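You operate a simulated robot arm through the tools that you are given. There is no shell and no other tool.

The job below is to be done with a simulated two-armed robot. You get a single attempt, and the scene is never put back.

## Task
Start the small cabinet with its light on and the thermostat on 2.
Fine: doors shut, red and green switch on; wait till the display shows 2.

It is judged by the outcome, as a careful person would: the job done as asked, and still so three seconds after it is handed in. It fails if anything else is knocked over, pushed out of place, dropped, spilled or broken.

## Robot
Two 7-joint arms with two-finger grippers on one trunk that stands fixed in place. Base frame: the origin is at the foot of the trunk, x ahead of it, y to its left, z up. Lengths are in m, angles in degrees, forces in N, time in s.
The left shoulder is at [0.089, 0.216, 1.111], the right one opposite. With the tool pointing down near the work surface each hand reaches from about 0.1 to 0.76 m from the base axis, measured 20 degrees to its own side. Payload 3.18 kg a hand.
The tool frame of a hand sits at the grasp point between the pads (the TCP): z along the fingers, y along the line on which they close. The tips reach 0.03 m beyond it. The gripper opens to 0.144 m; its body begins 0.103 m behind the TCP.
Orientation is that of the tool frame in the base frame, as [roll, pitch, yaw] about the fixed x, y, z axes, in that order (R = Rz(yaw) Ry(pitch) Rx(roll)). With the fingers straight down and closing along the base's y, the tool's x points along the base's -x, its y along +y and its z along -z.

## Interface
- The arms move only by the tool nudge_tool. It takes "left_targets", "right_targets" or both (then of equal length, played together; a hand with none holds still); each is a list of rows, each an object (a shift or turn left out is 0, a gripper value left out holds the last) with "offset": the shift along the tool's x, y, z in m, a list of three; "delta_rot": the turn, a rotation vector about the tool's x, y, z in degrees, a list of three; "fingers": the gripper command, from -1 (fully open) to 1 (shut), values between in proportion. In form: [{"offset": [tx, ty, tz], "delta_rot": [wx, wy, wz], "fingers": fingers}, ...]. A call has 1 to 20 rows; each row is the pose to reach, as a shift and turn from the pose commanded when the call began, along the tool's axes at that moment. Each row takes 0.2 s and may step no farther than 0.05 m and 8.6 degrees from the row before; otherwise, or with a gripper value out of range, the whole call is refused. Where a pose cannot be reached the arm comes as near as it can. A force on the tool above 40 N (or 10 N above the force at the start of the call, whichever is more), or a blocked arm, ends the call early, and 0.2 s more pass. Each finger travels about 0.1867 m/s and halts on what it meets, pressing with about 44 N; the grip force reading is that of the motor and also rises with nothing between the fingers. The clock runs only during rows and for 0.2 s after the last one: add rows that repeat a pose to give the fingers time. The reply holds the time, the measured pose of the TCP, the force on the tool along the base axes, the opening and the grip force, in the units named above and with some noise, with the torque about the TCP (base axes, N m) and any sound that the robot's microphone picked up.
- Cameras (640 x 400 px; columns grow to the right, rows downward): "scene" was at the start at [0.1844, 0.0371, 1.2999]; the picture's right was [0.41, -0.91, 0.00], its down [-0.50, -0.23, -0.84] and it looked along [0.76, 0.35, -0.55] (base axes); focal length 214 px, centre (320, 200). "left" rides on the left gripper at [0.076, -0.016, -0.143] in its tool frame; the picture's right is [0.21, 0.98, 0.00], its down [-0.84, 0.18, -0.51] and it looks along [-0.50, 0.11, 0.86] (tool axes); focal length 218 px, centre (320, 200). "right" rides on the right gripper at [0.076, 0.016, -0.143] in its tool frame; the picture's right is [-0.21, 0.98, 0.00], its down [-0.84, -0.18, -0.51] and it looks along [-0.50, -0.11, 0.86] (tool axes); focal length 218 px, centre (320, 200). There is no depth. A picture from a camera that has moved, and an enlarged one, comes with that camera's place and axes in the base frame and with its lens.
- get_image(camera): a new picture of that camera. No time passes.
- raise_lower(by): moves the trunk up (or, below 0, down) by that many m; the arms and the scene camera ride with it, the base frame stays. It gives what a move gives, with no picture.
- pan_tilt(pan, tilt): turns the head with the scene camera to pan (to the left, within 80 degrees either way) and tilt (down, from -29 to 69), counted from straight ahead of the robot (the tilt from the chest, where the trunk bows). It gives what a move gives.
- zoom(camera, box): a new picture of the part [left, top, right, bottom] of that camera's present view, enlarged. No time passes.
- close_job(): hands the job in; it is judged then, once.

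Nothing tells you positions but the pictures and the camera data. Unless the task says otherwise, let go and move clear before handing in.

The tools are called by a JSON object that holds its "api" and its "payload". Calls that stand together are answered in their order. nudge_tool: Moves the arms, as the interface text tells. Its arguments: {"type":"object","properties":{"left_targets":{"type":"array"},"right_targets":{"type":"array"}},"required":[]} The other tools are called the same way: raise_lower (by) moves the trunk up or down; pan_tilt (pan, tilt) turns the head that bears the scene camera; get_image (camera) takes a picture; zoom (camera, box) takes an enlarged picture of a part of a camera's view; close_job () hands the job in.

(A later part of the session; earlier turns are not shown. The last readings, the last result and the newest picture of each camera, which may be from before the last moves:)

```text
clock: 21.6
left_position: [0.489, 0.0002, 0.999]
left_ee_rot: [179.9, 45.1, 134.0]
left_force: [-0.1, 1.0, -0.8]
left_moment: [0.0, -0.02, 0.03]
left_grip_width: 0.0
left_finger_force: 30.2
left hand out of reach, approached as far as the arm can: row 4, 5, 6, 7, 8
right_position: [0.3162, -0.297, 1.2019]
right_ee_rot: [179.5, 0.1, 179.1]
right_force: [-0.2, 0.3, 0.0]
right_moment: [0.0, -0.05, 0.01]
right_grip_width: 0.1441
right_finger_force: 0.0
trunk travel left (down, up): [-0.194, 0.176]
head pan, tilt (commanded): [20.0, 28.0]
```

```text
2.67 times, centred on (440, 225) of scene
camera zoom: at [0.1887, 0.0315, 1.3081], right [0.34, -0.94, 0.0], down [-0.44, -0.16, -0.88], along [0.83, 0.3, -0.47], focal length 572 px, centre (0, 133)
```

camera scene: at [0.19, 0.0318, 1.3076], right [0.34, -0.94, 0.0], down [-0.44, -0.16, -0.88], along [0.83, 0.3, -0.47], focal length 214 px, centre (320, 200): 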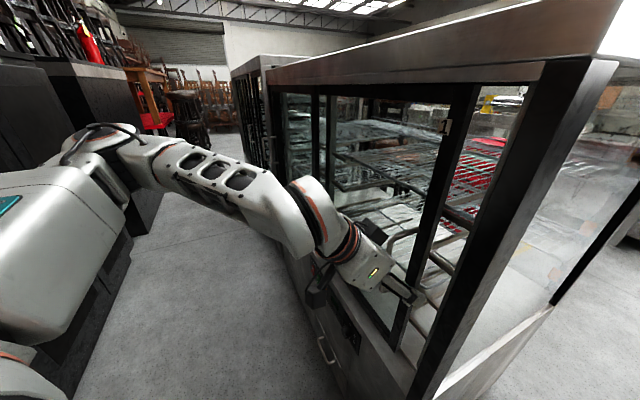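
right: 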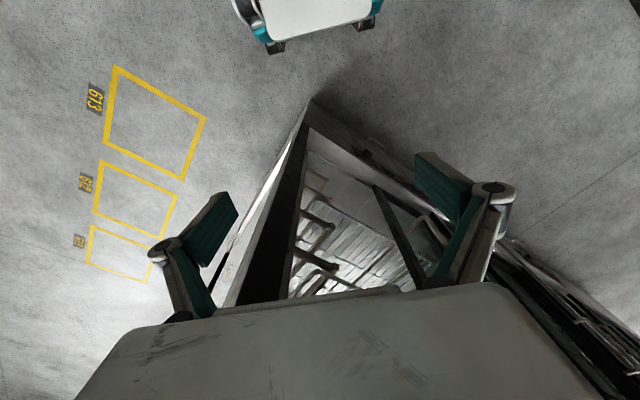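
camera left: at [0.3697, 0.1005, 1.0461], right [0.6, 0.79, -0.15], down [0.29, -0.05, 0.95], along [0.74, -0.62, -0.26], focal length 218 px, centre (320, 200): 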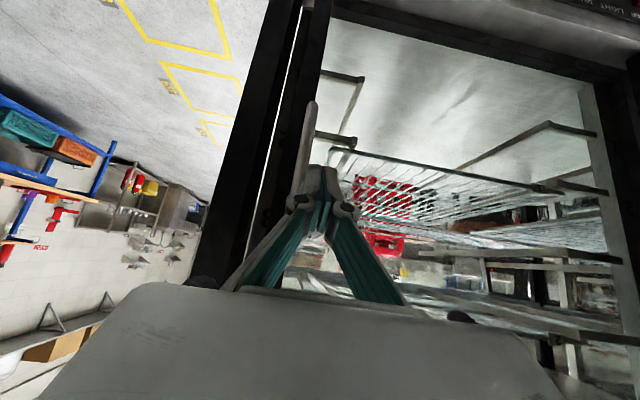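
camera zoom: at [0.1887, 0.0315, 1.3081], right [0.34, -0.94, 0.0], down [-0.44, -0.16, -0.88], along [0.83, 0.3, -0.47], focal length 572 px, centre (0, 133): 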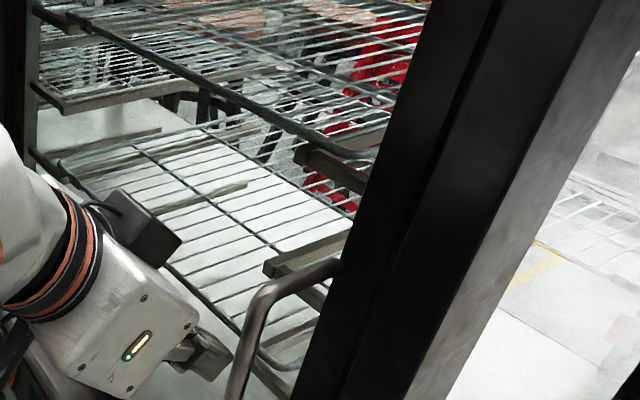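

The left arm reached its limit. The door looks next to the post, so I'll check whether any gap remains.

{"api": "zoom", "payload": {"camera": "left", "box": [200, 0, 360, 200]}}

{"api": "zoom", "payload": {"camera": "scene", "box": [400, 50, 600, 200]}}

{"api": "zoom", "payload": {"camera": "scene", "box": [360, 250, 520, 400]}}

{"api": "zoom", "payload": {"camera": "right", "box": [280, 0, 640, 300]}}

```text
2.00 times, centred on (280, 100) of left
camera zoom: at [0.3697, 0.1005, 1.0461], right [0.6, 0.79, -0.15], down [0.29, -0.05, 0.95], along [0.74, -0.62, -0.26], focal length 436 px, centre (400, 400)
```

zoom: 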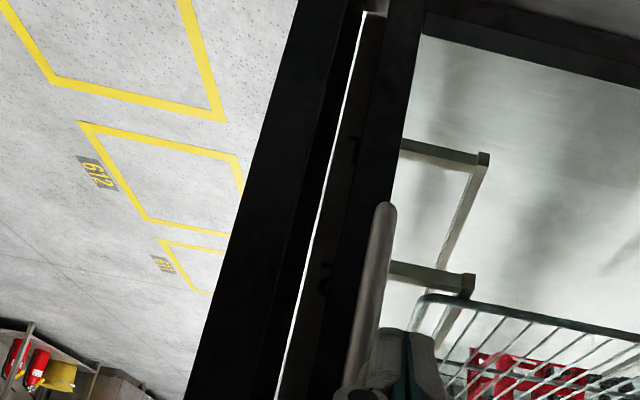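

```text
2.67 times, centred on (500, 125) of scene
camera zoom: at [0.1887, 0.0315, 1.3081], right [0.34, -0.94, 0.0], down [-0.44, -0.16, -0.88], along [0.83, 0.3, -0.47], focal length 572 px, centre (-160, 400)
```

zoom: 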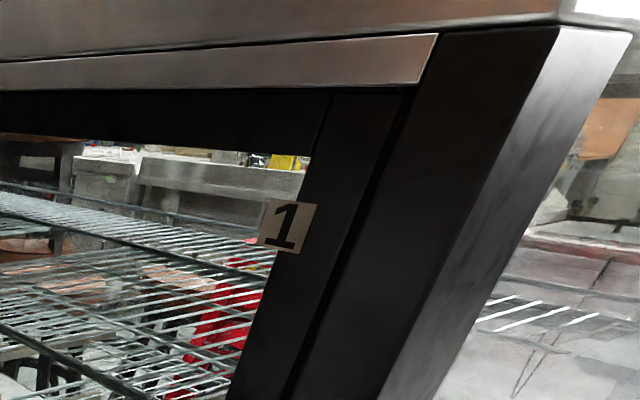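

```text
2.67 times, centred on (440, 325) of scene
camera zoom: at [0.1887, 0.0315, 1.3081], right [0.34, -0.94, 0.0], down [-0.44, -0.16, -0.88], along [0.83, 0.3, -0.47], focal length 572 px, centre (0, -133)
```

zoom: 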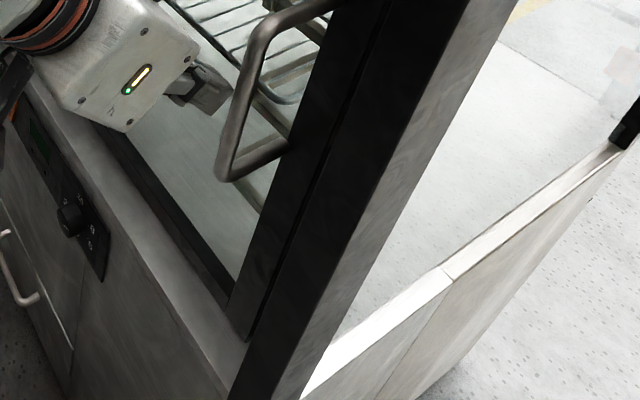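

```text
1.33 times, centred on (460, 150) of right
camera zoom: at [0.2398, -0.2798, 1.3436], right [0.22, 0.97, 0.01], down [0.84, -0.2, 0.51], along [0.5, -0.11, -0.86], focal length 291 px, centre (133, 267)
```

zoom: 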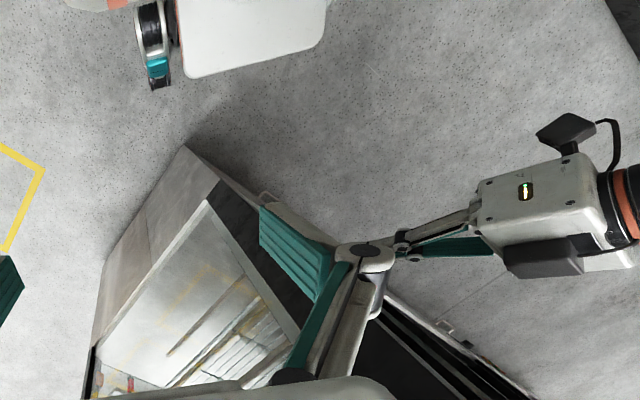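

There may still be a narrow gap (about 2 cm) between door frame and post. I'll enlarge that area.

{"api": "zoom", "payload": {"camera": "left", "box": [250, 0, 340, 70]}}

{"api": "zoom", "payload": {"camera": "left", "box": [240, 60, 320, 120]}}

{"api": "zoom", "payload": {"camera": "scene", "box": [480, 60, 540, 110]}}

{"api": "zoom", "payload": {"camera": "scene", "box": [400, 330, 460, 390]}}

```text
5.71 times, centred on (295, 35) of left
camera zoom: at [0.3697, 0.1005, 1.0461], right [0.6, 0.79, -0.15], down [0.29, -0.05, 0.95], along [0.74, -0.62, -0.26], focal length 1247 px, centre (463, 1143)
```

zoom: 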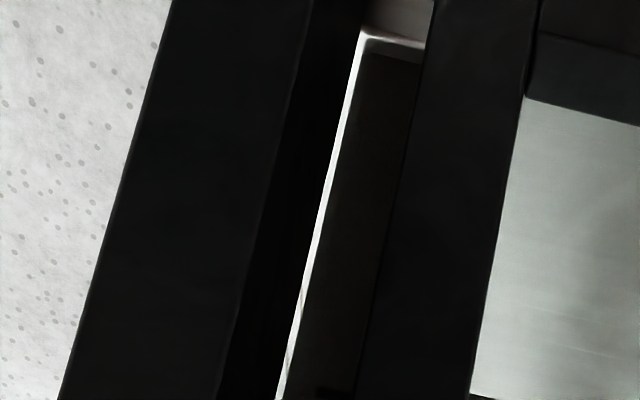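

```text
6.67 times, centred on (280, 90) of left
camera zoom: at [0.3697, 0.1005, 1.0461], right [0.6, 0.79, -0.15], down [0.29, -0.05, 0.95], along [0.74, -0.62, -0.26], focal length 1455 px, centre (587, 933)
```

zoom: 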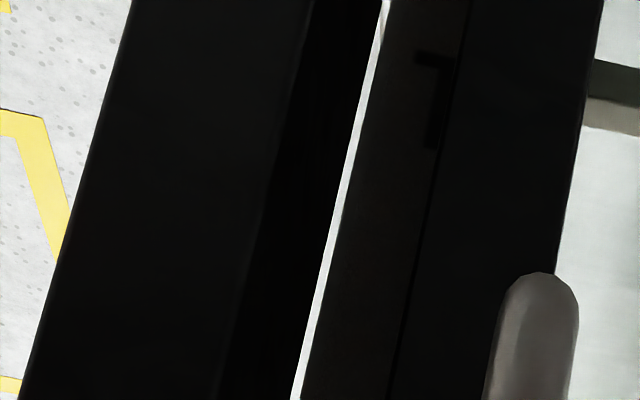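

```text
8.00 times, centred on (510, 85) of scene
camera zoom: at [0.1887, 0.0315, 1.3081], right [0.34, -0.94, 0.0], down [-0.44, -0.16, -0.88], along [0.83, 0.3, -0.47], focal length 1716 px, centre (-1200, 1120)
```

zoom: 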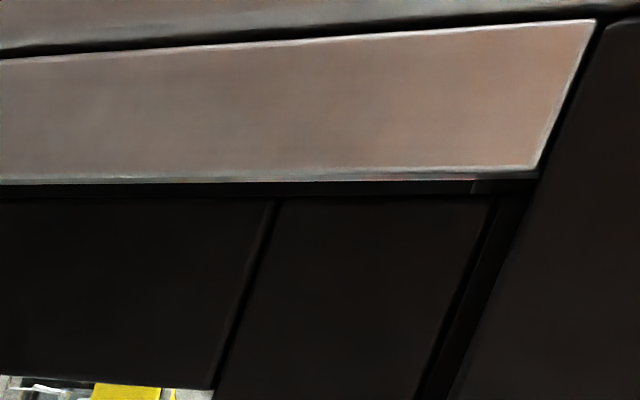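

```text
6.67 times, centred on (430, 360) of scene
camera zoom: at [0.1887, 0.0315, 1.3081], right [0.34, -0.94, 0.0], down [-0.44, -0.16, -0.88], along [0.83, 0.3, -0.47], focal length 1430 px, centre (-413, -867)
```

zoom: 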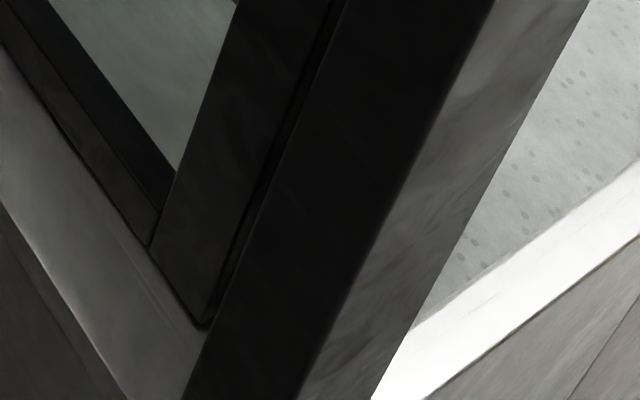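

A gap of about 2 cm remains, because the left arm was too folded up to push further. I'll withdraw, turn the left hand to point more to −y so the arm is less folded, and finish the push.

{"api": "nudge_tool", "payload": {"left_targets": [{"offset": [0.028, 0, -0.028]}, {"offset": [0.056, 0, -0.056]}, {"offset": [0.056, 0.04, -0.056], "delta_rot": [4.95, 0, 4.95]}, {"offset": [0.056, 0.075, -0.056], "delta_rot": [9.9, 0, 9.9]}, {"offset": [0.056, 0.075, -0.056], "delta_rot": [14.85, 0, 14.85]}, {"offset": [0.056, 0.075, -0.056], "delta_rot": [19.8, 0, 19.8]}, {"offset": [0.056, 0.075, -0.056], "delta_rot": [24.75, 0, 24.75]}]}}

{"api": "get_image", "payload": {"camera": "left"}}

{"api": "get_image", "payload": {"camera": "scene"}}

```text
clock: 23.2
left_position: [0.4896, 0.1086, 0.9991]
left_ee_rot: [-180.0, 45.0, 98.8]
left_force: [-0.7, 0.6, -0.9]
left_moment: [-0.03, 0.02, 0.0]
left_grip_width: 0.0
left_finger_force: 30.6
left hand out of reach, approached as far as the arm can: row 2
right_position: [0.317, -0.297, 1.202]
right_ee_rot: [179.6, 0.1, 179.1]
right_force: [-0.1, -0.5, 0.1]
right_moment: [-0.01, -0.03, -0.01]
right_grip_width: 0.1439
right_finger_force: 0.1
trunk travel left (down, up): [-0.194, 0.176]
head pan, tilt (commanded): [20.0, 28.0]
```

```text
taken
camera left: at [0.45, 0.2599, 1.0453], right [0.94, 0.3, -0.15], down [0.21, -0.21, 0.95], along [0.25, -0.93, -0.26], focal length 218 px, centre (320, 200)
```

left: 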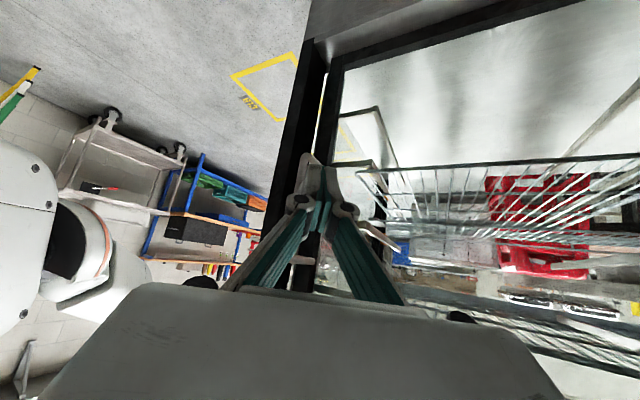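

```text
taken
camera scene: at [0.1893, 0.0317, 1.3078], right [0.34, -0.94, 0.0], down [-0.44, -0.16, -0.88], along [0.83, 0.3, -0.47], focal length 214 px, centre (320, 200)
```

scene: 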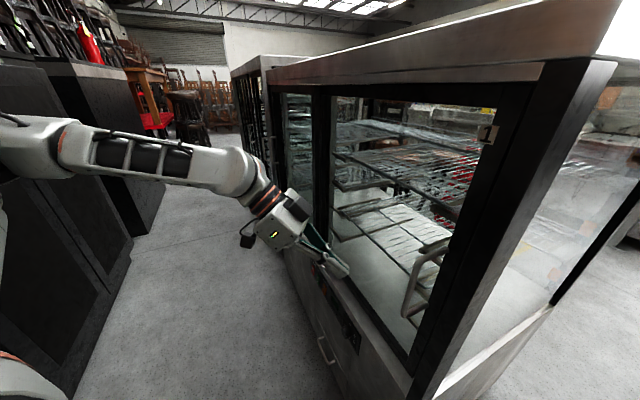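

{"api": "zoom", "payload": {"camera": "scene", "box": [370, 220, 490, 340]}}

{"api": "zoom", "payload": {"camera": "left", "box": [270, 20, 430, 220]}}

```text
3.33 times, centred on (430, 280) of scene
camera zoom: at [0.1893, 0.0317, 1.3078], right [0.34, -0.94, 0.0], down [-0.44, -0.16, -0.88], along [0.83, 0.3, -0.47], focal length 715 px, centre (-47, -67)
```

zoom: 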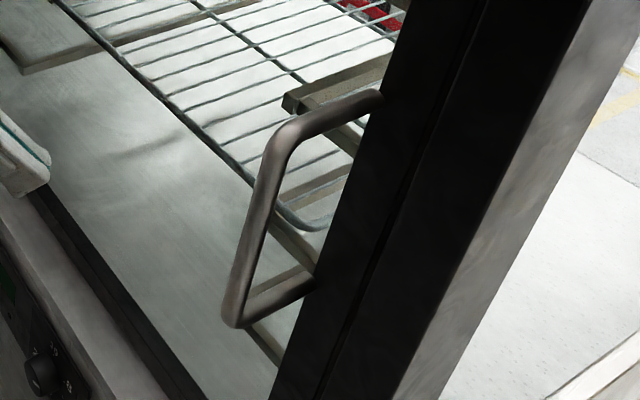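

```text
2.00 times, centred on (350, 120) of left
camera zoom: at [0.45, 0.2599, 1.0453], right [0.94, 0.3, -0.15], down [0.21, -0.21, 0.95], along [0.25, -0.93, -0.26], focal length 436 px, centre (260, 360)
```

zoom: 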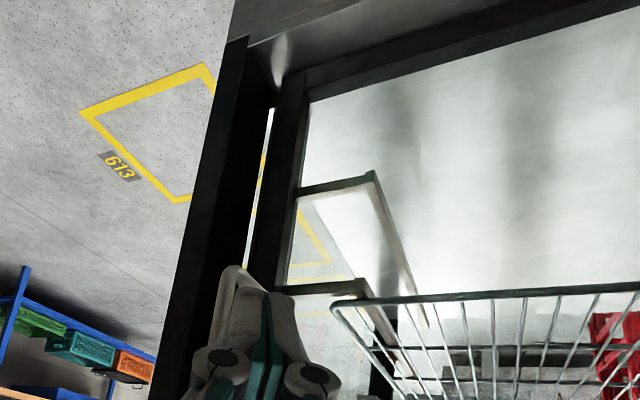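

The handle is at about (0.496, −0.032). I'll enter on its far side with the turned hand and push the last 2 cm.

{"api": "nudge_tool", "payload": {"left_targets": [{"offset": [-0.013, 0.02, 0.013]}, {"offset": [-0.0259, 0.0399, 0.0259]}, {"offset": [-0.05, 0.0316, 0.06]}, {"offset": [-0.0747, 0.0234, 0.0945]}, {"offset": [-0.0789, 0.0153, 0.0987]}, {"offset": [-0.0831, 0.0073, 0.1029]}, {"offset": [-0.0872, -0.0008, 0.107]}, {"offset": [-0.0897, -0.0057, 0.1095]}, {"offset": [-0.0923, -0.0105, 0.1121]}]}}

{"api": "get_image", "payload": {"camera": "left"}}

{"api": "zoom", "payload": {"camera": "scene", "box": [370, 200, 530, 340]}}

```text
clock: 25.2
left_position: [0.505, -0.0376, 0.9847]
left_ee_rot: [179.9, 45.0, 98.9]
left_force: [2.4, 2.8, 1.0]
left_moment: [-0.02, 0.01, -0.02]
left_grip_width: 0.0002
left_finger_force: 30.6
right_position: [0.316, -0.2974, 1.2006]
right_ee_rot: [179.6, 0.0, 179.1]
right_force: [-0.1, -0.3, 0.2]
right_moment: [-0.01, 0.06, 0.02]
right_grip_width: 0.1437
right_finger_force: 0.0
trunk travel left (down, up): [-0.194, 0.176]
head pan, tilt (commanded): [20.0, 28.0]
```

```text
taken
camera left: at [0.4633, 0.1136, 1.0305], right [0.94, 0.3, -0.15], down [0.21, -0.21, 0.95], along [0.25, -0.93, -0.26], focal length 218 px, centre (320, 200)
```

left: 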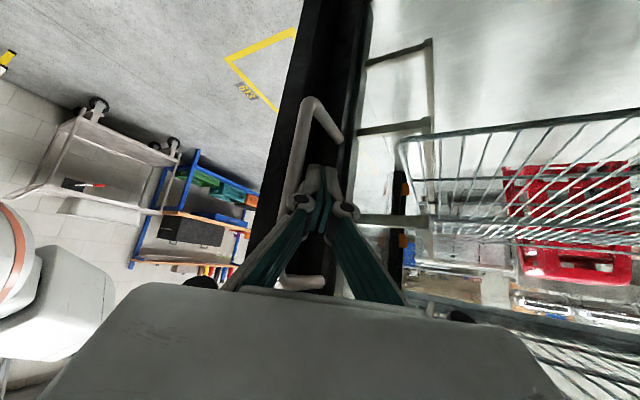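

```text
2.86 times, centred on (450, 270) of scene
camera zoom: at [0.1894, 0.0317, 1.3079], right [0.34, -0.94, 0.0], down [-0.44, -0.16, -0.88], along [0.83, 0.3, -0.47], focal length 613 px, centre (-51, 0)
```

zoom: 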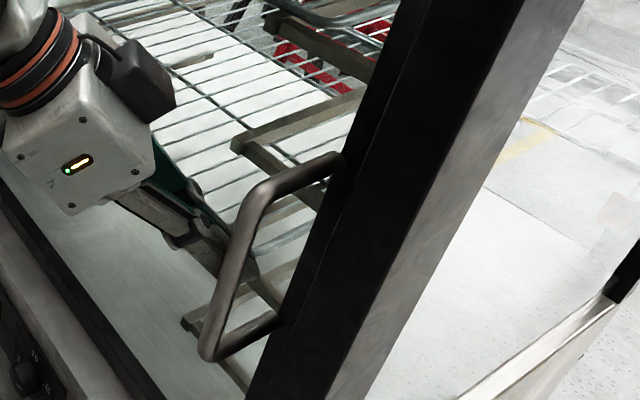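

{"api": "zoom", "payload": {"camera": "left", "box": [270, 0, 390, 100]}}

{"api": "zoom", "payload": {"camera": "scene", "box": [480, 60, 540, 110]}}

{"api": "zoom", "payload": {"camera": "scene", "box": [400, 330, 460, 390]}}

```text
4.00 times, centred on (330, 50) of left
camera zoom: at [0.4633, 0.1136, 1.0305], right [0.94, 0.3, -0.15], down [0.21, -0.21, 0.95], along [0.25, -0.93, -0.26], focal length 873 px, centre (280, 800)
```

zoom: 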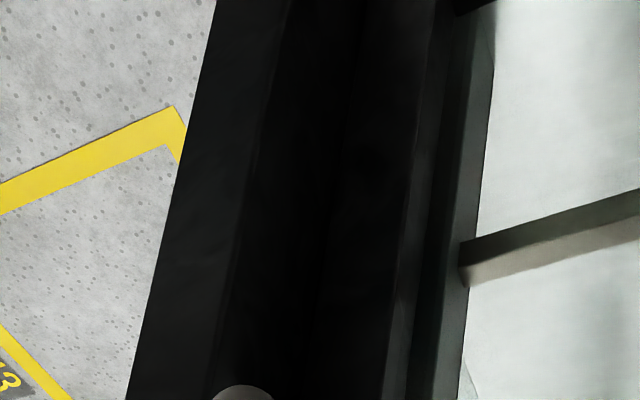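

```text
8.00 times, centred on (510, 85) of scene
camera zoom: at [0.1894, 0.0317, 1.3079], right [0.34, -0.94, 0.0], down [-0.44, -0.16, -0.88], along [0.83, 0.3, -0.47], focal length 1716 px, centre (-1200, 1120)
```

zoom: 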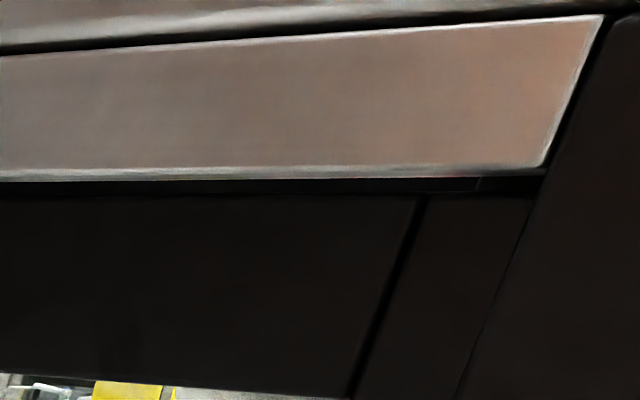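

```text
6.67 times, centred on (430, 360) of scene
camera zoom: at [0.1894, 0.0317, 1.3079], right [0.34, -0.94, 0.0], down [-0.44, -0.16, -0.88], along [0.83, 0.3, -0.47], focal length 1430 px, centre (-413, -867)
```

zoom: 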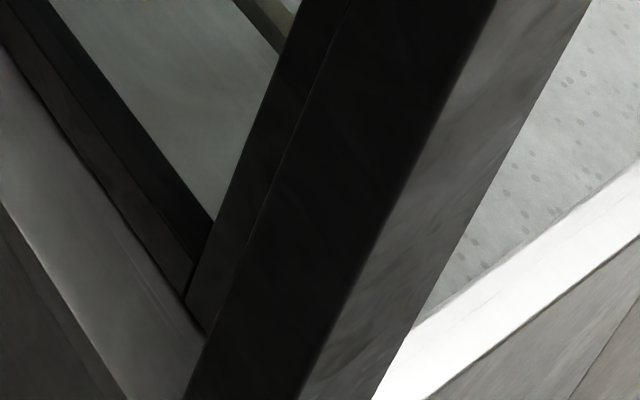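

The gap has closed as far as I can see, and there is a light contact force. I'll push a little more to confirm the door is at its stop.

{"api": "nudge_tool", "payload": {"left_targets": [{"offset": [-0.0017, -0.0032, 0.0017]}, {"offset": [-0.0033, -0.0065, 0.0033]}, {"offset": [-0.005, -0.0097, 0.005]}, {"offset": [-0.0063, -0.0121, 0.0063]}]}}

{"api": "get_image", "payload": {"camera": "left"}}

{"api": "zoom", "payload": {"camera": "scene", "box": [400, 330, 460, 390]}}

```text
clock: 26.0
left_position: [0.5036, -0.0386, 0.984]
left_ee_rot: [178.9, 44.7, 99.0]
left_force: [11.0, 11.1, -3.6]
left_moment: [0.03, -0.07, -0.15]
left_grip_width: 0.0001
left_finger_force: 30.2
right_position: [0.3159, -0.2974, 1.2015]
right_ee_rot: [179.6, -0.1, 179.2]
right_force: [-0.8, -0.1, -0.5]
right_moment: [0.11, -0.05, 0.05]
right_grip_width: 0.144
right_finger_force: 0.1
trunk travel left (down, up): [-0.194, 0.176]
head pan, tilt (commanded): [20.0, 28.0]
stopped in row 3 (left hand): the force on the tool passed its limit at 43 N (the readings are from after the stop); the commanded pose is now the measured one
```

```text
taken
camera left: at [0.4611, 0.1114, 1.0308], right [0.94, 0.31, -0.13], down [0.21, -0.21, 0.96], along [0.27, -0.93, -0.26], focal length 218 px, centre (320, 200)
```

left: 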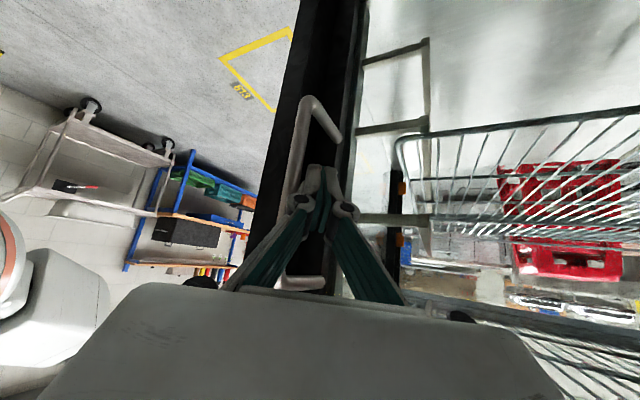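

```text
6.67 times, centred on (430, 360) of scene
camera zoom: at [0.189, 0.0312, 1.308], right [0.34, -0.94, 0.0], down [-0.44, -0.16, -0.88], along [0.83, 0.3, -0.47], focal length 1430 px, centre (-413, -867)
```

zoom: 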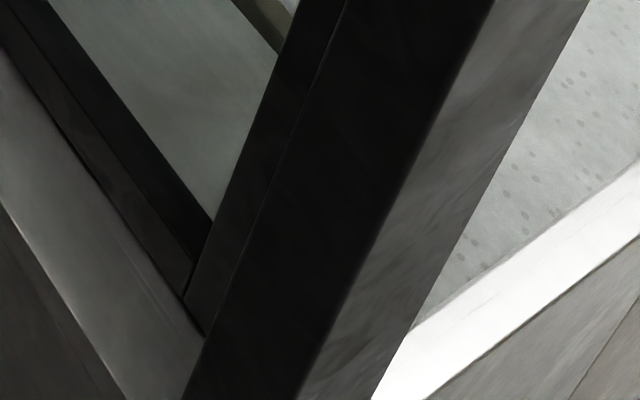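

The door is at its stop, since resistance rose to 43 N straight back along the track. I'll withdraw the left hand away from the handle and check both doors.

{"api": "nudge_tool", "payload": {"left_targets": [{"offset": [0.0063, 0.012, -0.0063]}, {"offset": [0.0125, 0.024, -0.0125]}, {"offset": [0.035, 0.03, -0.035]}, {"offset": [0.06, 0.035, -0.06]}, {"offset": [0.085, 0.04, -0.085]}, {"offset": [0.11, 0.045, -0.11]}, {"offset": [0.135, 0.06, -0.135]}, {"offset": [0.155, 0.075, -0.155]}]}}

{"api": "get_image", "payload": {"camera": "left"}}

{"api": "get_image", "payload": {"camera": "scene"}}

```text
clock: 27.8
left_position: [0.5384, 0.1879, 0.9834]
left_ee_rot: [179.4, 45.0, 98.9]
left_force: [-0.5, 0.9, 1.0]
left_moment: [-0.01, -0.03, -0.02]
left_grip_width: 0.0
left_finger_force: 30.4
right_position: [0.3153, -0.2976, 1.2014]
right_ee_rot: [179.5, 0.0, 179.0]
right_force: [0.6, 0.8, 0.7]
right_moment: [0.01, 0.02, 0.01]
right_grip_width: 0.144
right_finger_force: 0.1
trunk travel left (down, up): [-0.194, 0.176]
head pan, tilt (commanded): [20.0, 28.0]
```

```text
taken
camera left: at [0.4968, 0.3385, 1.03], right [0.94, 0.31, -0.14], down [0.21, -0.21, 0.96], along [0.26, -0.93, -0.26], focal length 218 px, centre (320, 200)
```

left: 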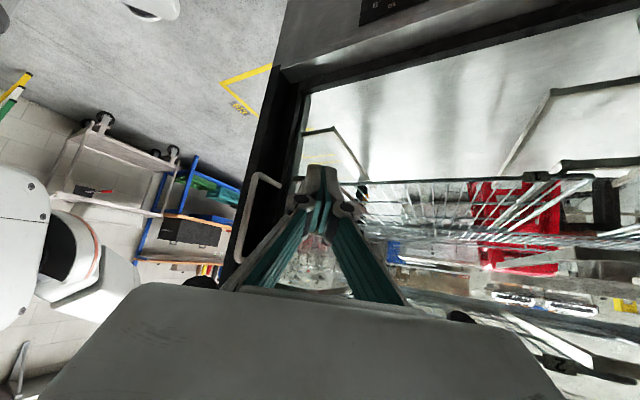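

```text
taken
camera scene: at [0.189, 0.0318, 1.308], right [0.34, -0.94, 0.0], down [-0.44, -0.16, -0.88], along [0.83, 0.3, -0.47], focal length 214 px, centre (320, 200)
```

scene: 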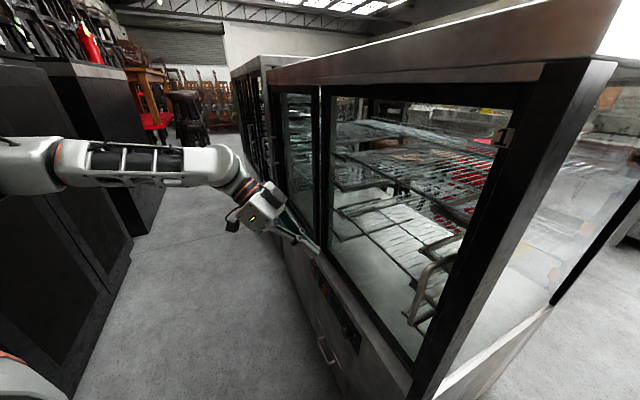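

Both doors are shut. I'll turn the left hand back towards the panel and lower the trunk for a better reach to the switches.

{"api": "nudge_tool", "payload": {"left_targets": [{"offset": [0.025, 0.0125, -0.025], "delta_rot": [-4.1, 0, -4.1]}, {"offset": [0.05, 0.025, -0.05], "delta_rot": [-8.2, 0, -8.2]}, {"offset": [0.075, 0.0375, -0.075], "delta_rot": [-12.3, 0, -12.3]}, {"offset": [0.1, 0.05, -0.1], "delta_rot": [-16.4, 0, -16.4]}, {"offset": [0.125, 0.0625, -0.125], "delta_rot": [-20.5, 0, -20.5]}, {"offset": [0.15, 0.075, -0.15], "delta_rot": [-24.6, 0, -24.6]}]}}

{"api": "raise_lower", "payload": {"by": -0.17}}

{"api": "get_image", "payload": {"camera": "left"}}

{"api": "get_image", "payload": {"camera": "scene"}}

```text
clock: 29.2
left_position: [0.5799, 0.4089, 0.9833]
left_ee_rot: [179.5, 45.4, 134.0]
left_force: [0.4, 0.5, -0.6]
left_moment: [0.0, -0.05, 0.01]
left_grip_width: 0.0
left_finger_force: 31.0
right_position: [0.3156, -0.2961, 1.2014]
right_ee_rot: [179.5, 0.0, 179.1]
right_force: [-0.2, -0.1, -0.6]
right_moment: [-0.04, 0.01, -0.04]
right_grip_width: 0.144
right_finger_force: 0.1
trunk travel left (down, up): [-0.194, 0.176]
head pan, tilt (commanded): [20.0, 28.0]
```

```text
clock: 31.1
left_position: [0.5771, 0.4092, 0.8174]
left_ee_rot: [179.2, 45.5, 133.9]
left_force: [0.0, 0.3, 0.4]
left_moment: [0.05, 0.03, -0.02]
left_grip_width: 0.0001
left_finger_force: 31.0
right_position: [0.3669, -0.2971, 0.9914]
right_ee_rot: [179.7, -12.8, 179.0]
right_force: [0.5, 0.2, 0.0]
right_moment: [-0.04, -0.01, -0.02]
right_grip_width: 0.1441
right_finger_force: 0.0
trunk travel left (down, up): [-0.024, 0.346]
head pan, tilt (commanded): [20.0, 28.0]
```

```text
taken
camera left: at [0.4569, 0.5095, 0.8633], right [0.6, 0.79, -0.14], down [0.28, -0.05, 0.96], along [0.75, -0.61, -0.25], focal length 218 px, centre (320, 200)
```

left: 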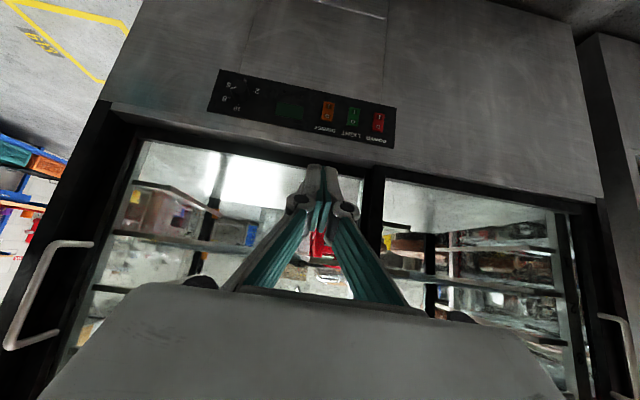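

```text
taken
camera scene: at [0.3605, 0.0314, 1.0982], right [0.34, -0.94, 0.0], down [-0.44, -0.16, -0.88], along [0.83, 0.3, -0.47], focal length 214 px, centre (320, 200)
```

scene: 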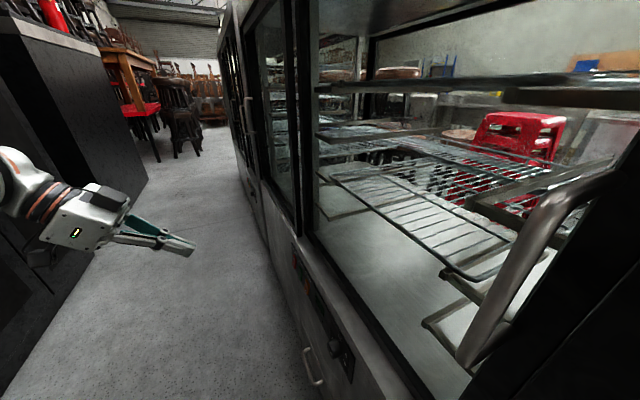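

Lowering the trunk also leaned it forward, so the head is now close to the handle but clear of it, and I won't lower any further. I'll move the left fist to a point in front of the red switch.

{"api": "nudge_tool", "payload": {"left_targets": [{"offset": [0.0102, 0.0194, 0.03]}, {"offset": [0.0204, 0.0387, 0.06]}, {"offset": [0.0306, 0.0581, 0.09]}, {"offset": [0.0409, 0.0774, 0.12]}, {"offset": [0.0511, 0.0968, 0.15]}, {"offset": [0.0613, 0.1161, 0.18]}, {"offset": [0.0715, 0.1355, 0.2103]}]}}

{"api": "get_image", "payload": {"camera": "left"}}

{"api": "get_image", "payload": {"camera": "scene"}}

```text
clock: 32.7
left_position: [0.7408, 0.4344, 0.6169]
left_ee_rot: [179.5, 45.3, 134.0]
left_force: [1.4, 0.6, -0.7]
left_moment: [-0.02, -0.02, 0.02]
left_grip_width: 0.0002
left_finger_force: 30.6
right_position: [0.368, -0.2955, 0.9906]
right_ee_rot: [179.8, -12.9, 179.1]
right_force: [-0.9, -0.4, 0.0]
right_moment: [-0.03, 0.03, 0.0]
right_grip_width: 0.1439
right_finger_force: 0.0
trunk travel left (down, up): [-0.024, 0.346]
head pan, tilt (commanded): [20.0, 28.0]
```

```text
taken
camera left: at [0.6219, 0.5347, 0.6618], right [0.6, 0.79, -0.14], down [0.29, -0.04, 0.96], along [0.75, -0.61, -0.25], focal length 218 px, centre (320, 200)
```

left: 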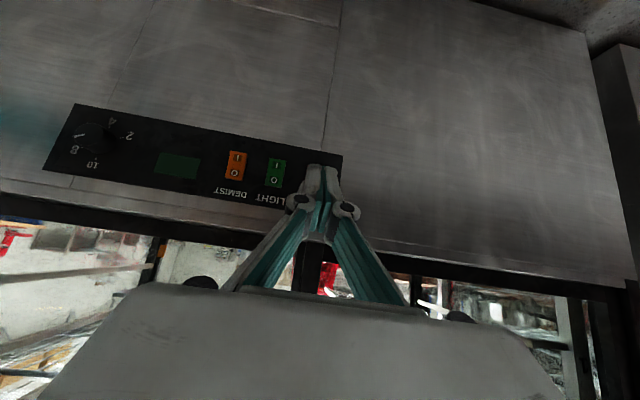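

```text
taken
camera scene: at [0.3619, 0.032, 1.0972], right [0.34, -0.94, 0.0], down [-0.44, -0.16, -0.88], along [0.83, 0.3, -0.47], focal length 214 px, centre (320, 200)
```

scene: 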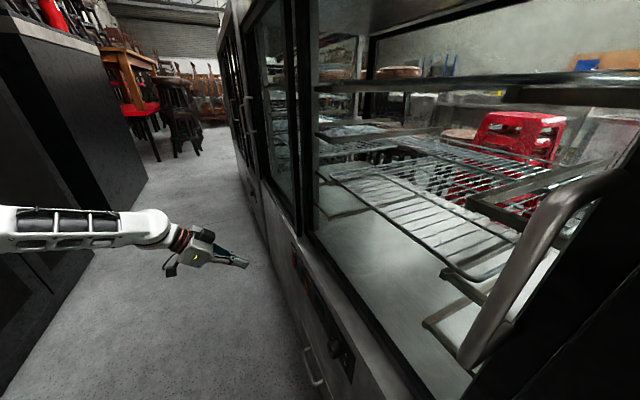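

The reach is fine, and the green switch's position re-checks to within a millimetre. I'll go to just short of the red switch's lower (I) half.

{"api": "nudge_tool", "payload": {"left_targets": [{"offset": [-0.0087, 0.001, 0.033]}, {"offset": [-0.0173, 0.002, 0.066]}, {"offset": [-0.026, 0.003, 0.099]}, {"offset": [-0.0346, 0.0039, 0.1317]}]}}

{"api": "get_image", "payload": {"camera": "left"}}

{"api": "zoom", "payload": {"camera": "scene", "box": [200, 200, 380, 340]}}

```text
clock: 33.7
left_position: [0.8293, 0.3567, 0.5464]
left_ee_rot: [179.6, 45.2, 134.1]
left_force: [0.1, 0.2, 0.0]
left_moment: [0.02, 0.03, -0.01]
left_grip_width: 0.0003
left_finger_force: 31.1
right_position: [0.3682, -0.2977, 0.9898]
right_ee_rot: [179.8, -12.8, 179.2]
right_force: [-0.3, -0.4, 0.3]
right_moment: [-0.02, -0.01, 0.03]
right_grip_width: 0.1441
right_finger_force: 0.1
trunk travel left (down, up): [-0.024, 0.346]
head pan, tilt (commanded): [20.0, 28.0]
```

```text
taken
camera left: at [0.7091, 0.455, 0.5937], right [0.6, 0.79, -0.14], down [0.29, -0.05, 0.96], along [0.75, -0.61, -0.25], focal length 218 px, centre (320, 200)
```

left: 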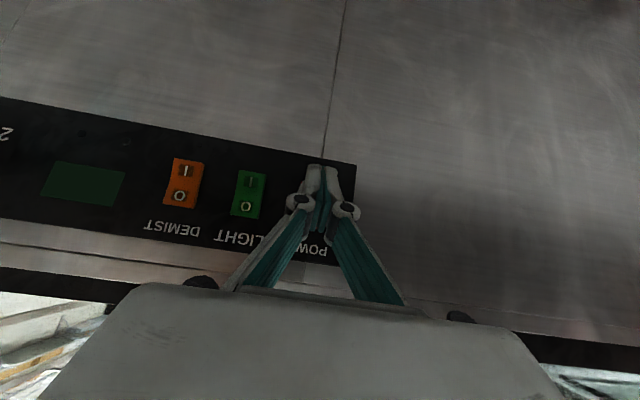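

```text
2.86 times, centred on (290, 270) of scene
camera zoom: at [0.3617, 0.0317, 1.0974], right [0.34, -0.94, 0.0], down [-0.44, -0.16, -0.88], along [0.83, 0.3, -0.47], focal length 613 px, centre (406, 0)
```

zoom: 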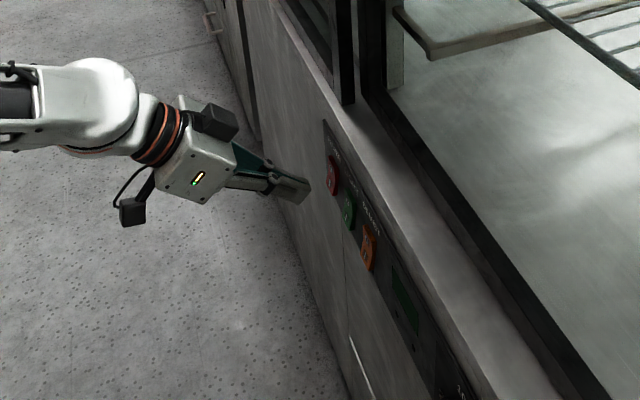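

The fingertip is 2–3 cm in front of the lower half of the red switch, at the right height. I'll press in gently.

{"api": "nudge_tool", "payload": {"left_targets": [{"offset": [-0.0042, -0.003, 0.0043]}, {"offset": [-0.0084, -0.004, 0.0085]}, {"offset": [-0.0112, -0.004, 0.0114]}, {"offset": [-0.0141, -0.004, 0.0142]}, {"offset": [-0.0162, -0.004, 0.0164]}, {"offset": [-0.0183, -0.004, 0.0185]}]}}

{"api": "zoom", "payload": {"camera": "scene", "box": [240, 200, 360, 300]}}

```text
clock: 35.1
left_position: [0.8435, 0.3339, 0.5486]
left_ee_rot: [179.4, 45.1, 133.9]
left_force: [-17.8, 9.9, 2.1]
left_moment: [0.07, 0.14, -0.11]
left_grip_width: 0.0059
left_finger_force: 30.9
right_position: [0.3674, -0.2962, 0.9915]
right_ee_rot: [179.9, -12.8, 179.1]
right_force: [0.5, 0.0, 0.5]
right_moment: [0.03, 0.02, -0.01]
right_grip_width: 0.1438
right_finger_force: 0.0
trunk travel left (down, up): [-0.024, 0.346]
head pan, tilt (commanded): [20.0, 28.0]
```

```text
4.00 times, centred on (300, 250) of scene
camera zoom: at [0.3604, 0.0319, 1.098], right [0.34, -0.94, 0.0], down [-0.44, -0.16, -0.88], along [0.83, 0.3, -0.47], focal length 858 px, centre (400, 0)
```

zoom: 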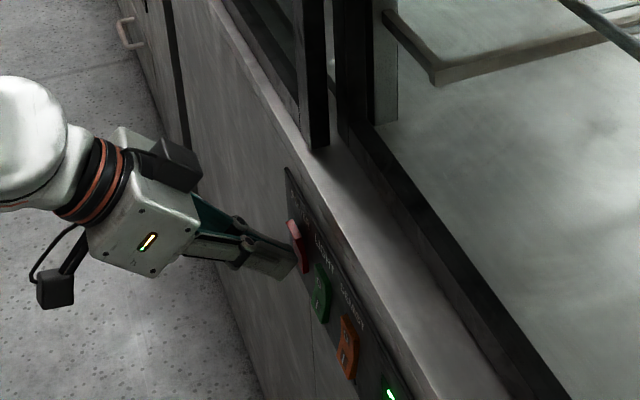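

The display has lit up green, so the red switch has gone over. I'll back off and check.

{"api": "nudge_tool", "payload": {"left_targets": [{"offset": [0.014, 0, -0.014]}, {"offset": [0.028, 0, -0.028]}, {"offset": [0.042, 0, -0.042]}, {"offset": [0.056, 0.02, -0.056]}]}}

{"api": "get_image", "payload": {"camera": "left"}}

{"api": "zoom", "payload": {"camera": "left", "box": [0, 100, 300, 290]}}

{"api": "zoom", "payload": {"camera": "scene", "box": [260, 220, 380, 340]}}

```text
clock: 36.1
left_position: [0.8067, 0.3997, 0.5483]
left_ee_rot: [179.4, 45.3, 134.0]
left_force: [0.6, 0.2, -0.2]
left_moment: [0.0, -0.01, -0.03]
left_grip_width: 0.0001
left_finger_force: 30.7
right_position: [0.3674, -0.2967, 0.9889]
right_ee_rot: [179.9, -12.9, 179.1]
right_force: [0.1, 1.0, 0.7]
right_moment: [0.02, 0.0, 0.03]
right_grip_width: 0.144
right_finger_force: 0.0
trunk travel left (down, up): [-0.024, 0.346]
head pan, tilt (commanded): [20.0, 28.0]
```

```text
taken
camera left: at [0.6868, 0.5003, 0.594], right [0.6, 0.79, -0.14], down [0.29, -0.05, 0.96], along [0.75, -0.61, -0.25], focal length 218 px, centre (320, 200)
```

left: 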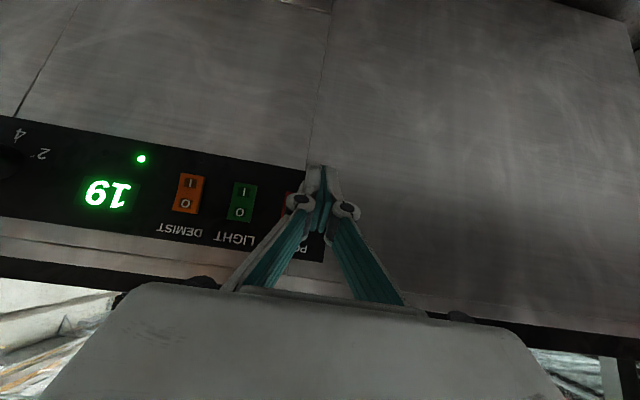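

```text
2.11 times, centred on (150, 195) of left
camera zoom: at [0.6868, 0.5003, 0.594], right [0.6, 0.79, -0.14], down [0.29, -0.05, 0.96], along [0.75, -0.61, -0.25], focal length 460 px, centre (678, 210)
```

zoom: 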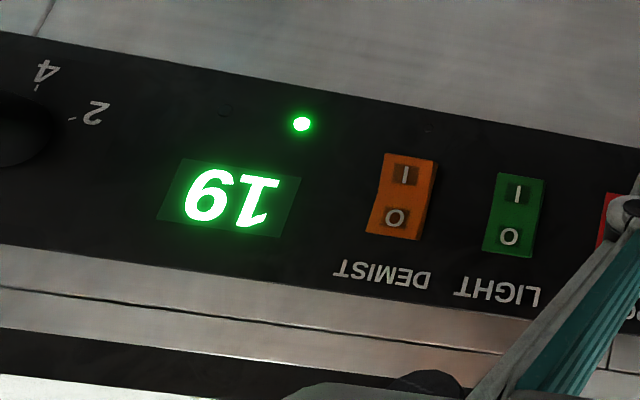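

```text
3.33 times, centred on (320, 280) of scene
camera zoom: at [0.3614, 0.0314, 1.0977], right [0.34, -0.94, 0.0], down [-0.44, -0.16, -0.88], along [0.83, 0.3, -0.47], focal length 715 px, centre (320, -67)
```

zoom: 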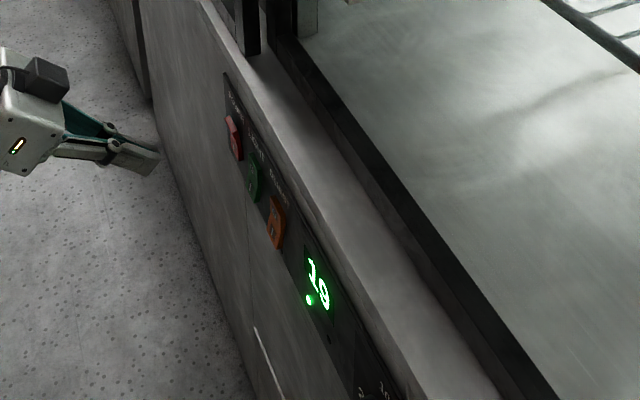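

Power is on: the display reads 19 and a green light is lit, so it shows the inside temperature, which should fall to the set value. Next I'll press the lower half of the green LIGHT switch in the same way.

{"api": "nudge_tool", "payload": {"left_targets": [{"offset": [0, -0.04, 0]}, {"offset": [-0.001, -0.079, 0]}, {"offset": [-0.017, -0.079, 0.0168]}, {"offset": [-0.033, -0.079, 0.0328]}, {"offset": [-0.0387, -0.079, 0.0388]}, {"offset": [-0.0425, -0.079, 0.0427]}, {"offset": [-0.0453, -0.079, 0.0455]}, {"offset": [-0.0481, -0.079, 0.0483]}, {"offset": [-0.0509, -0.079, 0.0512]}]}}

{"api": "zoom", "payload": {"camera": "scene", "box": [240, 200, 360, 300]}}

{"api": "get_image", "payload": {"camera": "left"}}

```text
clock: 38.1
left_position: [0.7983, 0.2947, 0.549]
left_ee_rot: [179.4, 45.2, 133.8]
left_force: [-0.1, 0.2, -0.4]
left_moment: [-0.02, 0.01, -0.02]
left_grip_width: 0.0001
left_finger_force: 30.1
right_position: [0.3676, -0.298, 0.9898]
right_ee_rot: [179.8, -12.8, 179.0]
right_force: [-0.8, -0.2, -1.1]
right_moment: [0.03, -0.01, 0.0]
right_grip_width: 0.144
right_finger_force: 0.1
trunk travel left (down, up): [-0.024, 0.346]
head pan, tilt (commanded): [20.0, 28.0]
```

```text
4.00 times, centred on (300, 250) of scene
camera zoom: at [0.3614, 0.0314, 1.0977], right [0.34, -0.94, 0.0], down [-0.44, -0.16, -0.88], along [0.83, 0.3, -0.47], focal length 858 px, centre (400, 0)
```

zoom: 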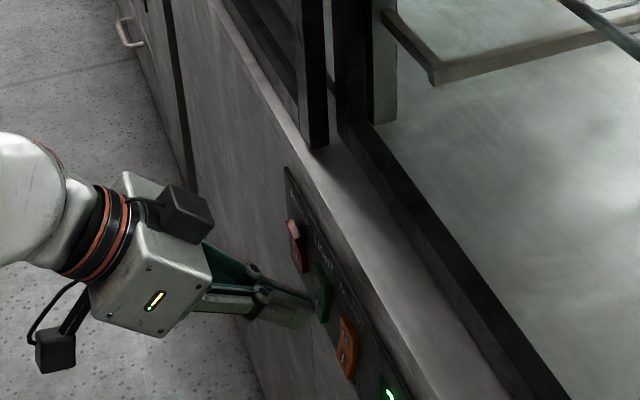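

```text
taken
camera left: at [0.6791, 0.3951, 0.5949], right [0.6, 0.79, -0.14], down [0.29, -0.05, 0.96], along [0.75, -0.61, -0.25], focal length 218 px, centre (320, 200)
```

left: 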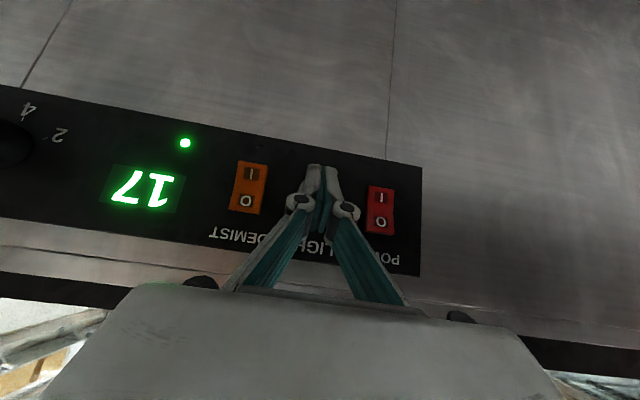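

There is no contact yet on the green switch (and the display is falling, now 17). I'll press a little further.

{"api": "nudge_tool", "payload": {"left_targets": [{"offset": [-0.0028, 0, 0.0028]}, {"offset": [-0.0049, 0, 0.005]}, {"offset": [-0.007, 0, 0.0071]}]}}

{"api": "zoom", "payload": {"camera": "scene", "box": [240, 200, 360, 300]}}

```text
clock: 38.9
left_position: [0.8035, 0.2918, 0.5488]
left_ee_rot: [179.3, 45.0, 133.8]
left_force: [-28.1, 23.6, 9.0]
left_moment: [0.05, 0.11, -0.04]
left_grip_width: 0.0059
left_finger_force: 30.5
right_position: [0.3653, -0.2964, 0.9927]
right_ee_rot: [179.9, -12.7, 179.2]
right_force: [-0.3, -0.8, -0.3]
right_moment: [0.01, -0.03, -0.01]
right_grip_width: 0.1441
right_finger_force: 0.1
trunk travel left (down, up): [-0.024, 0.346]
head pan, tilt (commanded): [20.0, 28.0]
```

```text
4.00 times, centred on (300, 250) of scene
camera zoom: at [0.3593, 0.0323, 1.0984], right [0.34, -0.94, 0.0], down [-0.44, -0.16, -0.88], along [0.83, 0.3, -0.47], focal length 858 px, centre (400, 0)
```

zoom: 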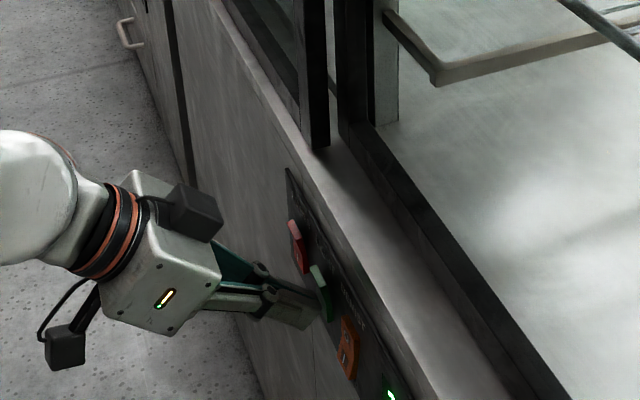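

The green rocker has tipped over and the inside is brighter. I'll back off and verify.

{"api": "nudge_tool", "payload": {"left_targets": [{"offset": [0.014, 0, -0.014]}, {"offset": [0.035, 0, -0.035]}, {"offset": [0.06, 0, -0.06]}, {"offset": [0.09, 0, -0.09]}]}}

{"api": "get_image", "payload": {"camera": "left"}}

{"api": "get_image", "payload": {"camera": "scene"}}

```text
clock: 39.9
left_position: [0.7156, 0.3767, 0.551]
left_ee_rot: [179.3, 45.4, 133.7]
left_force: [-0.3, 0.0, 0.4]
left_moment: [0.01, 0.03, 0.02]
left_grip_width: 0.0
left_finger_force: 30.9
right_position: [0.3679, -0.298, 0.9899]
right_ee_rot: [179.9, -12.8, 179.1]
right_force: [0.4, -1.1, -0.1]
right_moment: [-0.03, 0.05, -0.01]
right_grip_width: 0.144
right_finger_force: 0.1
trunk travel left (down, up): [-0.024, 0.346]
head pan, tilt (commanded): [20.0, 28.0]
```

```text
taken
camera left: at [0.5955, 0.4771, 0.5969], right [0.6, 0.79, -0.14], down [0.28, -0.05, 0.96], along [0.75, -0.61, -0.25], focal length 218 px, centre (320, 200)
```

left: 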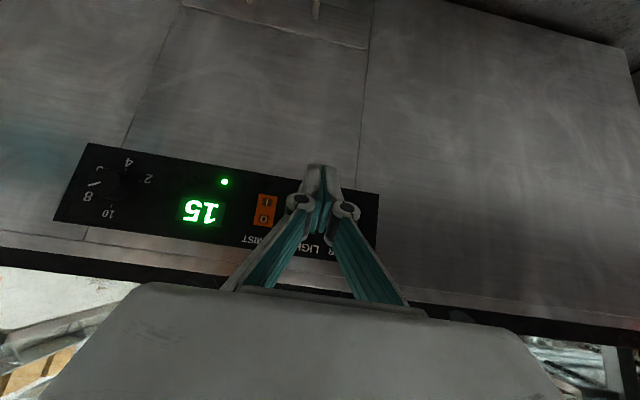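

```text
taken
camera scene: at [0.3614, 0.0311, 1.0978], right [0.34, -0.94, 0.0], down [-0.44, -0.16, -0.88], along [0.83, 0.3, -0.47], focal length 214 px, centre (320, 200)
```

scene: 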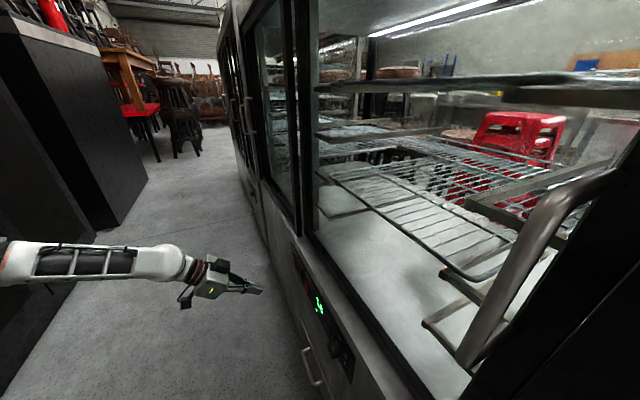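

The cabinet light is on, power is on, demist stays off, and the display is falling (15). Next is the thermostat knob. I'll bring the left hand in front of it, level and square to the panel, with the fingers partly open.

{"api": "nudge_tool", "payload": {"left_targets": [{"offset": [-0.0018, -0.0417, 0.0015], "delta_rot": [0, -7.57, 0], "fingers": -0.1}, {"offset": [-0.0035, -0.0833, 0.0031], "delta_rot": [0, -15.1, 0]}, {"offset": [-0.0053, -0.125, 0.0046], "delta_rot": [0, -22.7, 0]}, {"offset": [-0.0071, -0.1666, 0.0061], "delta_rot": [0, -30.3, 0]}, {"offset": [-0.0088, -0.2083, 0.0077], "delta_rot": [0, -37.8, 0]}, {"offset": [-0.0106, -0.2499, 0.0092], "delta_rot": [0, -45.4, 0]}]}}

{"api": "get_image", "payload": {"camera": "left"}}

{"api": "get_image", "payload": {"camera": "scene"}}

```text
clock: 41.3
left_position: [0.5443, 0.1957, 0.5453]
left_ee_rot: [38.3, 89.2, -7.5]
left_force: [-0.6, 0.5, -0.3]
left_moment: [0.0, -0.04, -0.03]
left_grip_width: 0.0792
left_finger_force: 0.1
left hand out of reach, approached as far as the arm can: row 2, 3
right_position: [0.3677, -0.2969, 0.9903]
right_ee_rot: [179.8, -12.9, 179.2]
right_force: [-0.4, -0.1, 0.5]
right_moment: [0.02, -0.02, 0.03]
right_grip_width: 0.1441
right_finger_force: 0.1
trunk travel left (down, up): [-0.024, 0.346]
head pan, tilt (commanded): [20.0, 28.0]
```

```text
taken
camera left: at [0.434, 0.2876, 0.4666], right [0.7, 0.68, -0.2], down [-0.24, 0.49, 0.84], along [0.67, -0.54, 0.51], focal length 218 px, centre (320, 200)
```

left: 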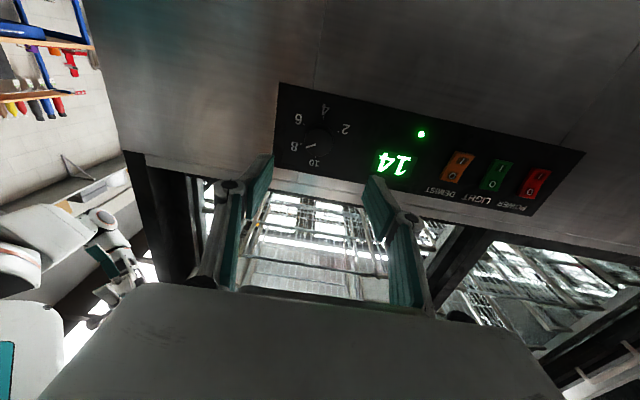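

```text
taken
camera scene: at [0.3617, 0.0317, 1.0974], right [0.34, -0.94, 0.0], down [-0.44, -0.16, -0.88], along [0.83, 0.3, -0.47], focal length 214 px, centre (320, 200)
```

scene: 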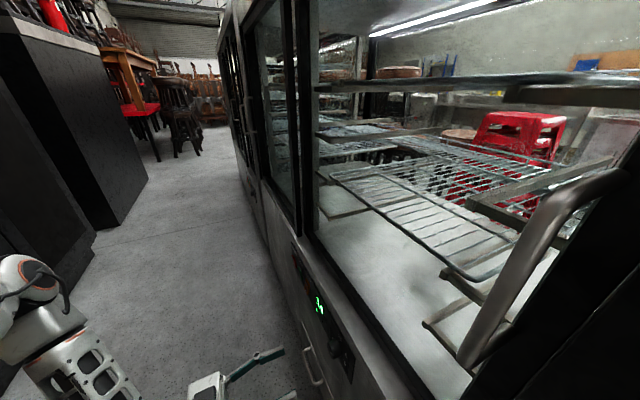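

{"api": "zoom", "payload": {"camera": "left", "box": [270, 80, 390, 180]}}

{"api": "zoom", "payload": {"camera": "scene", "box": [280, 280, 400, 400]}}

```text
4.00 times, centred on (330, 130) of left
camera zoom: at [0.434, 0.2876, 0.4666], right [0.7, 0.68, -0.2], down [-0.24, 0.49, 0.84], along [0.67, -0.54, 0.51], focal length 873 px, centre (280, 480)
```

zoom: 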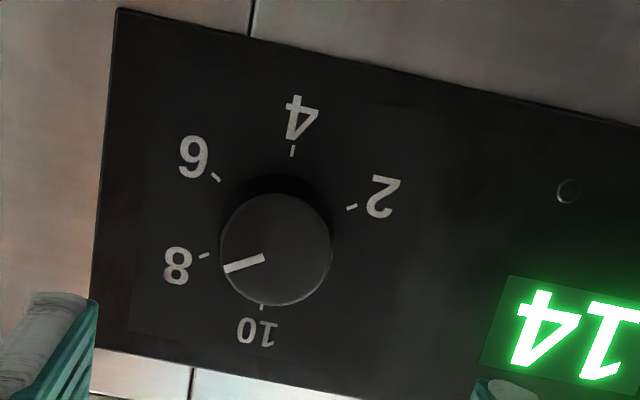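

```text
3.33 times, centred on (340, 340) of scene
camera zoom: at [0.3617, 0.0317, 1.0974], right [0.34, -0.94, 0.0], down [-0.44, -0.16, -0.88], along [0.83, 0.3, -0.47], focal length 715 px, centre (253, -267)
```

zoom: 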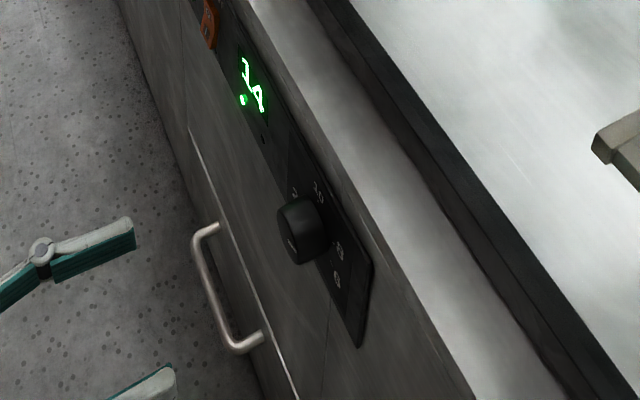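

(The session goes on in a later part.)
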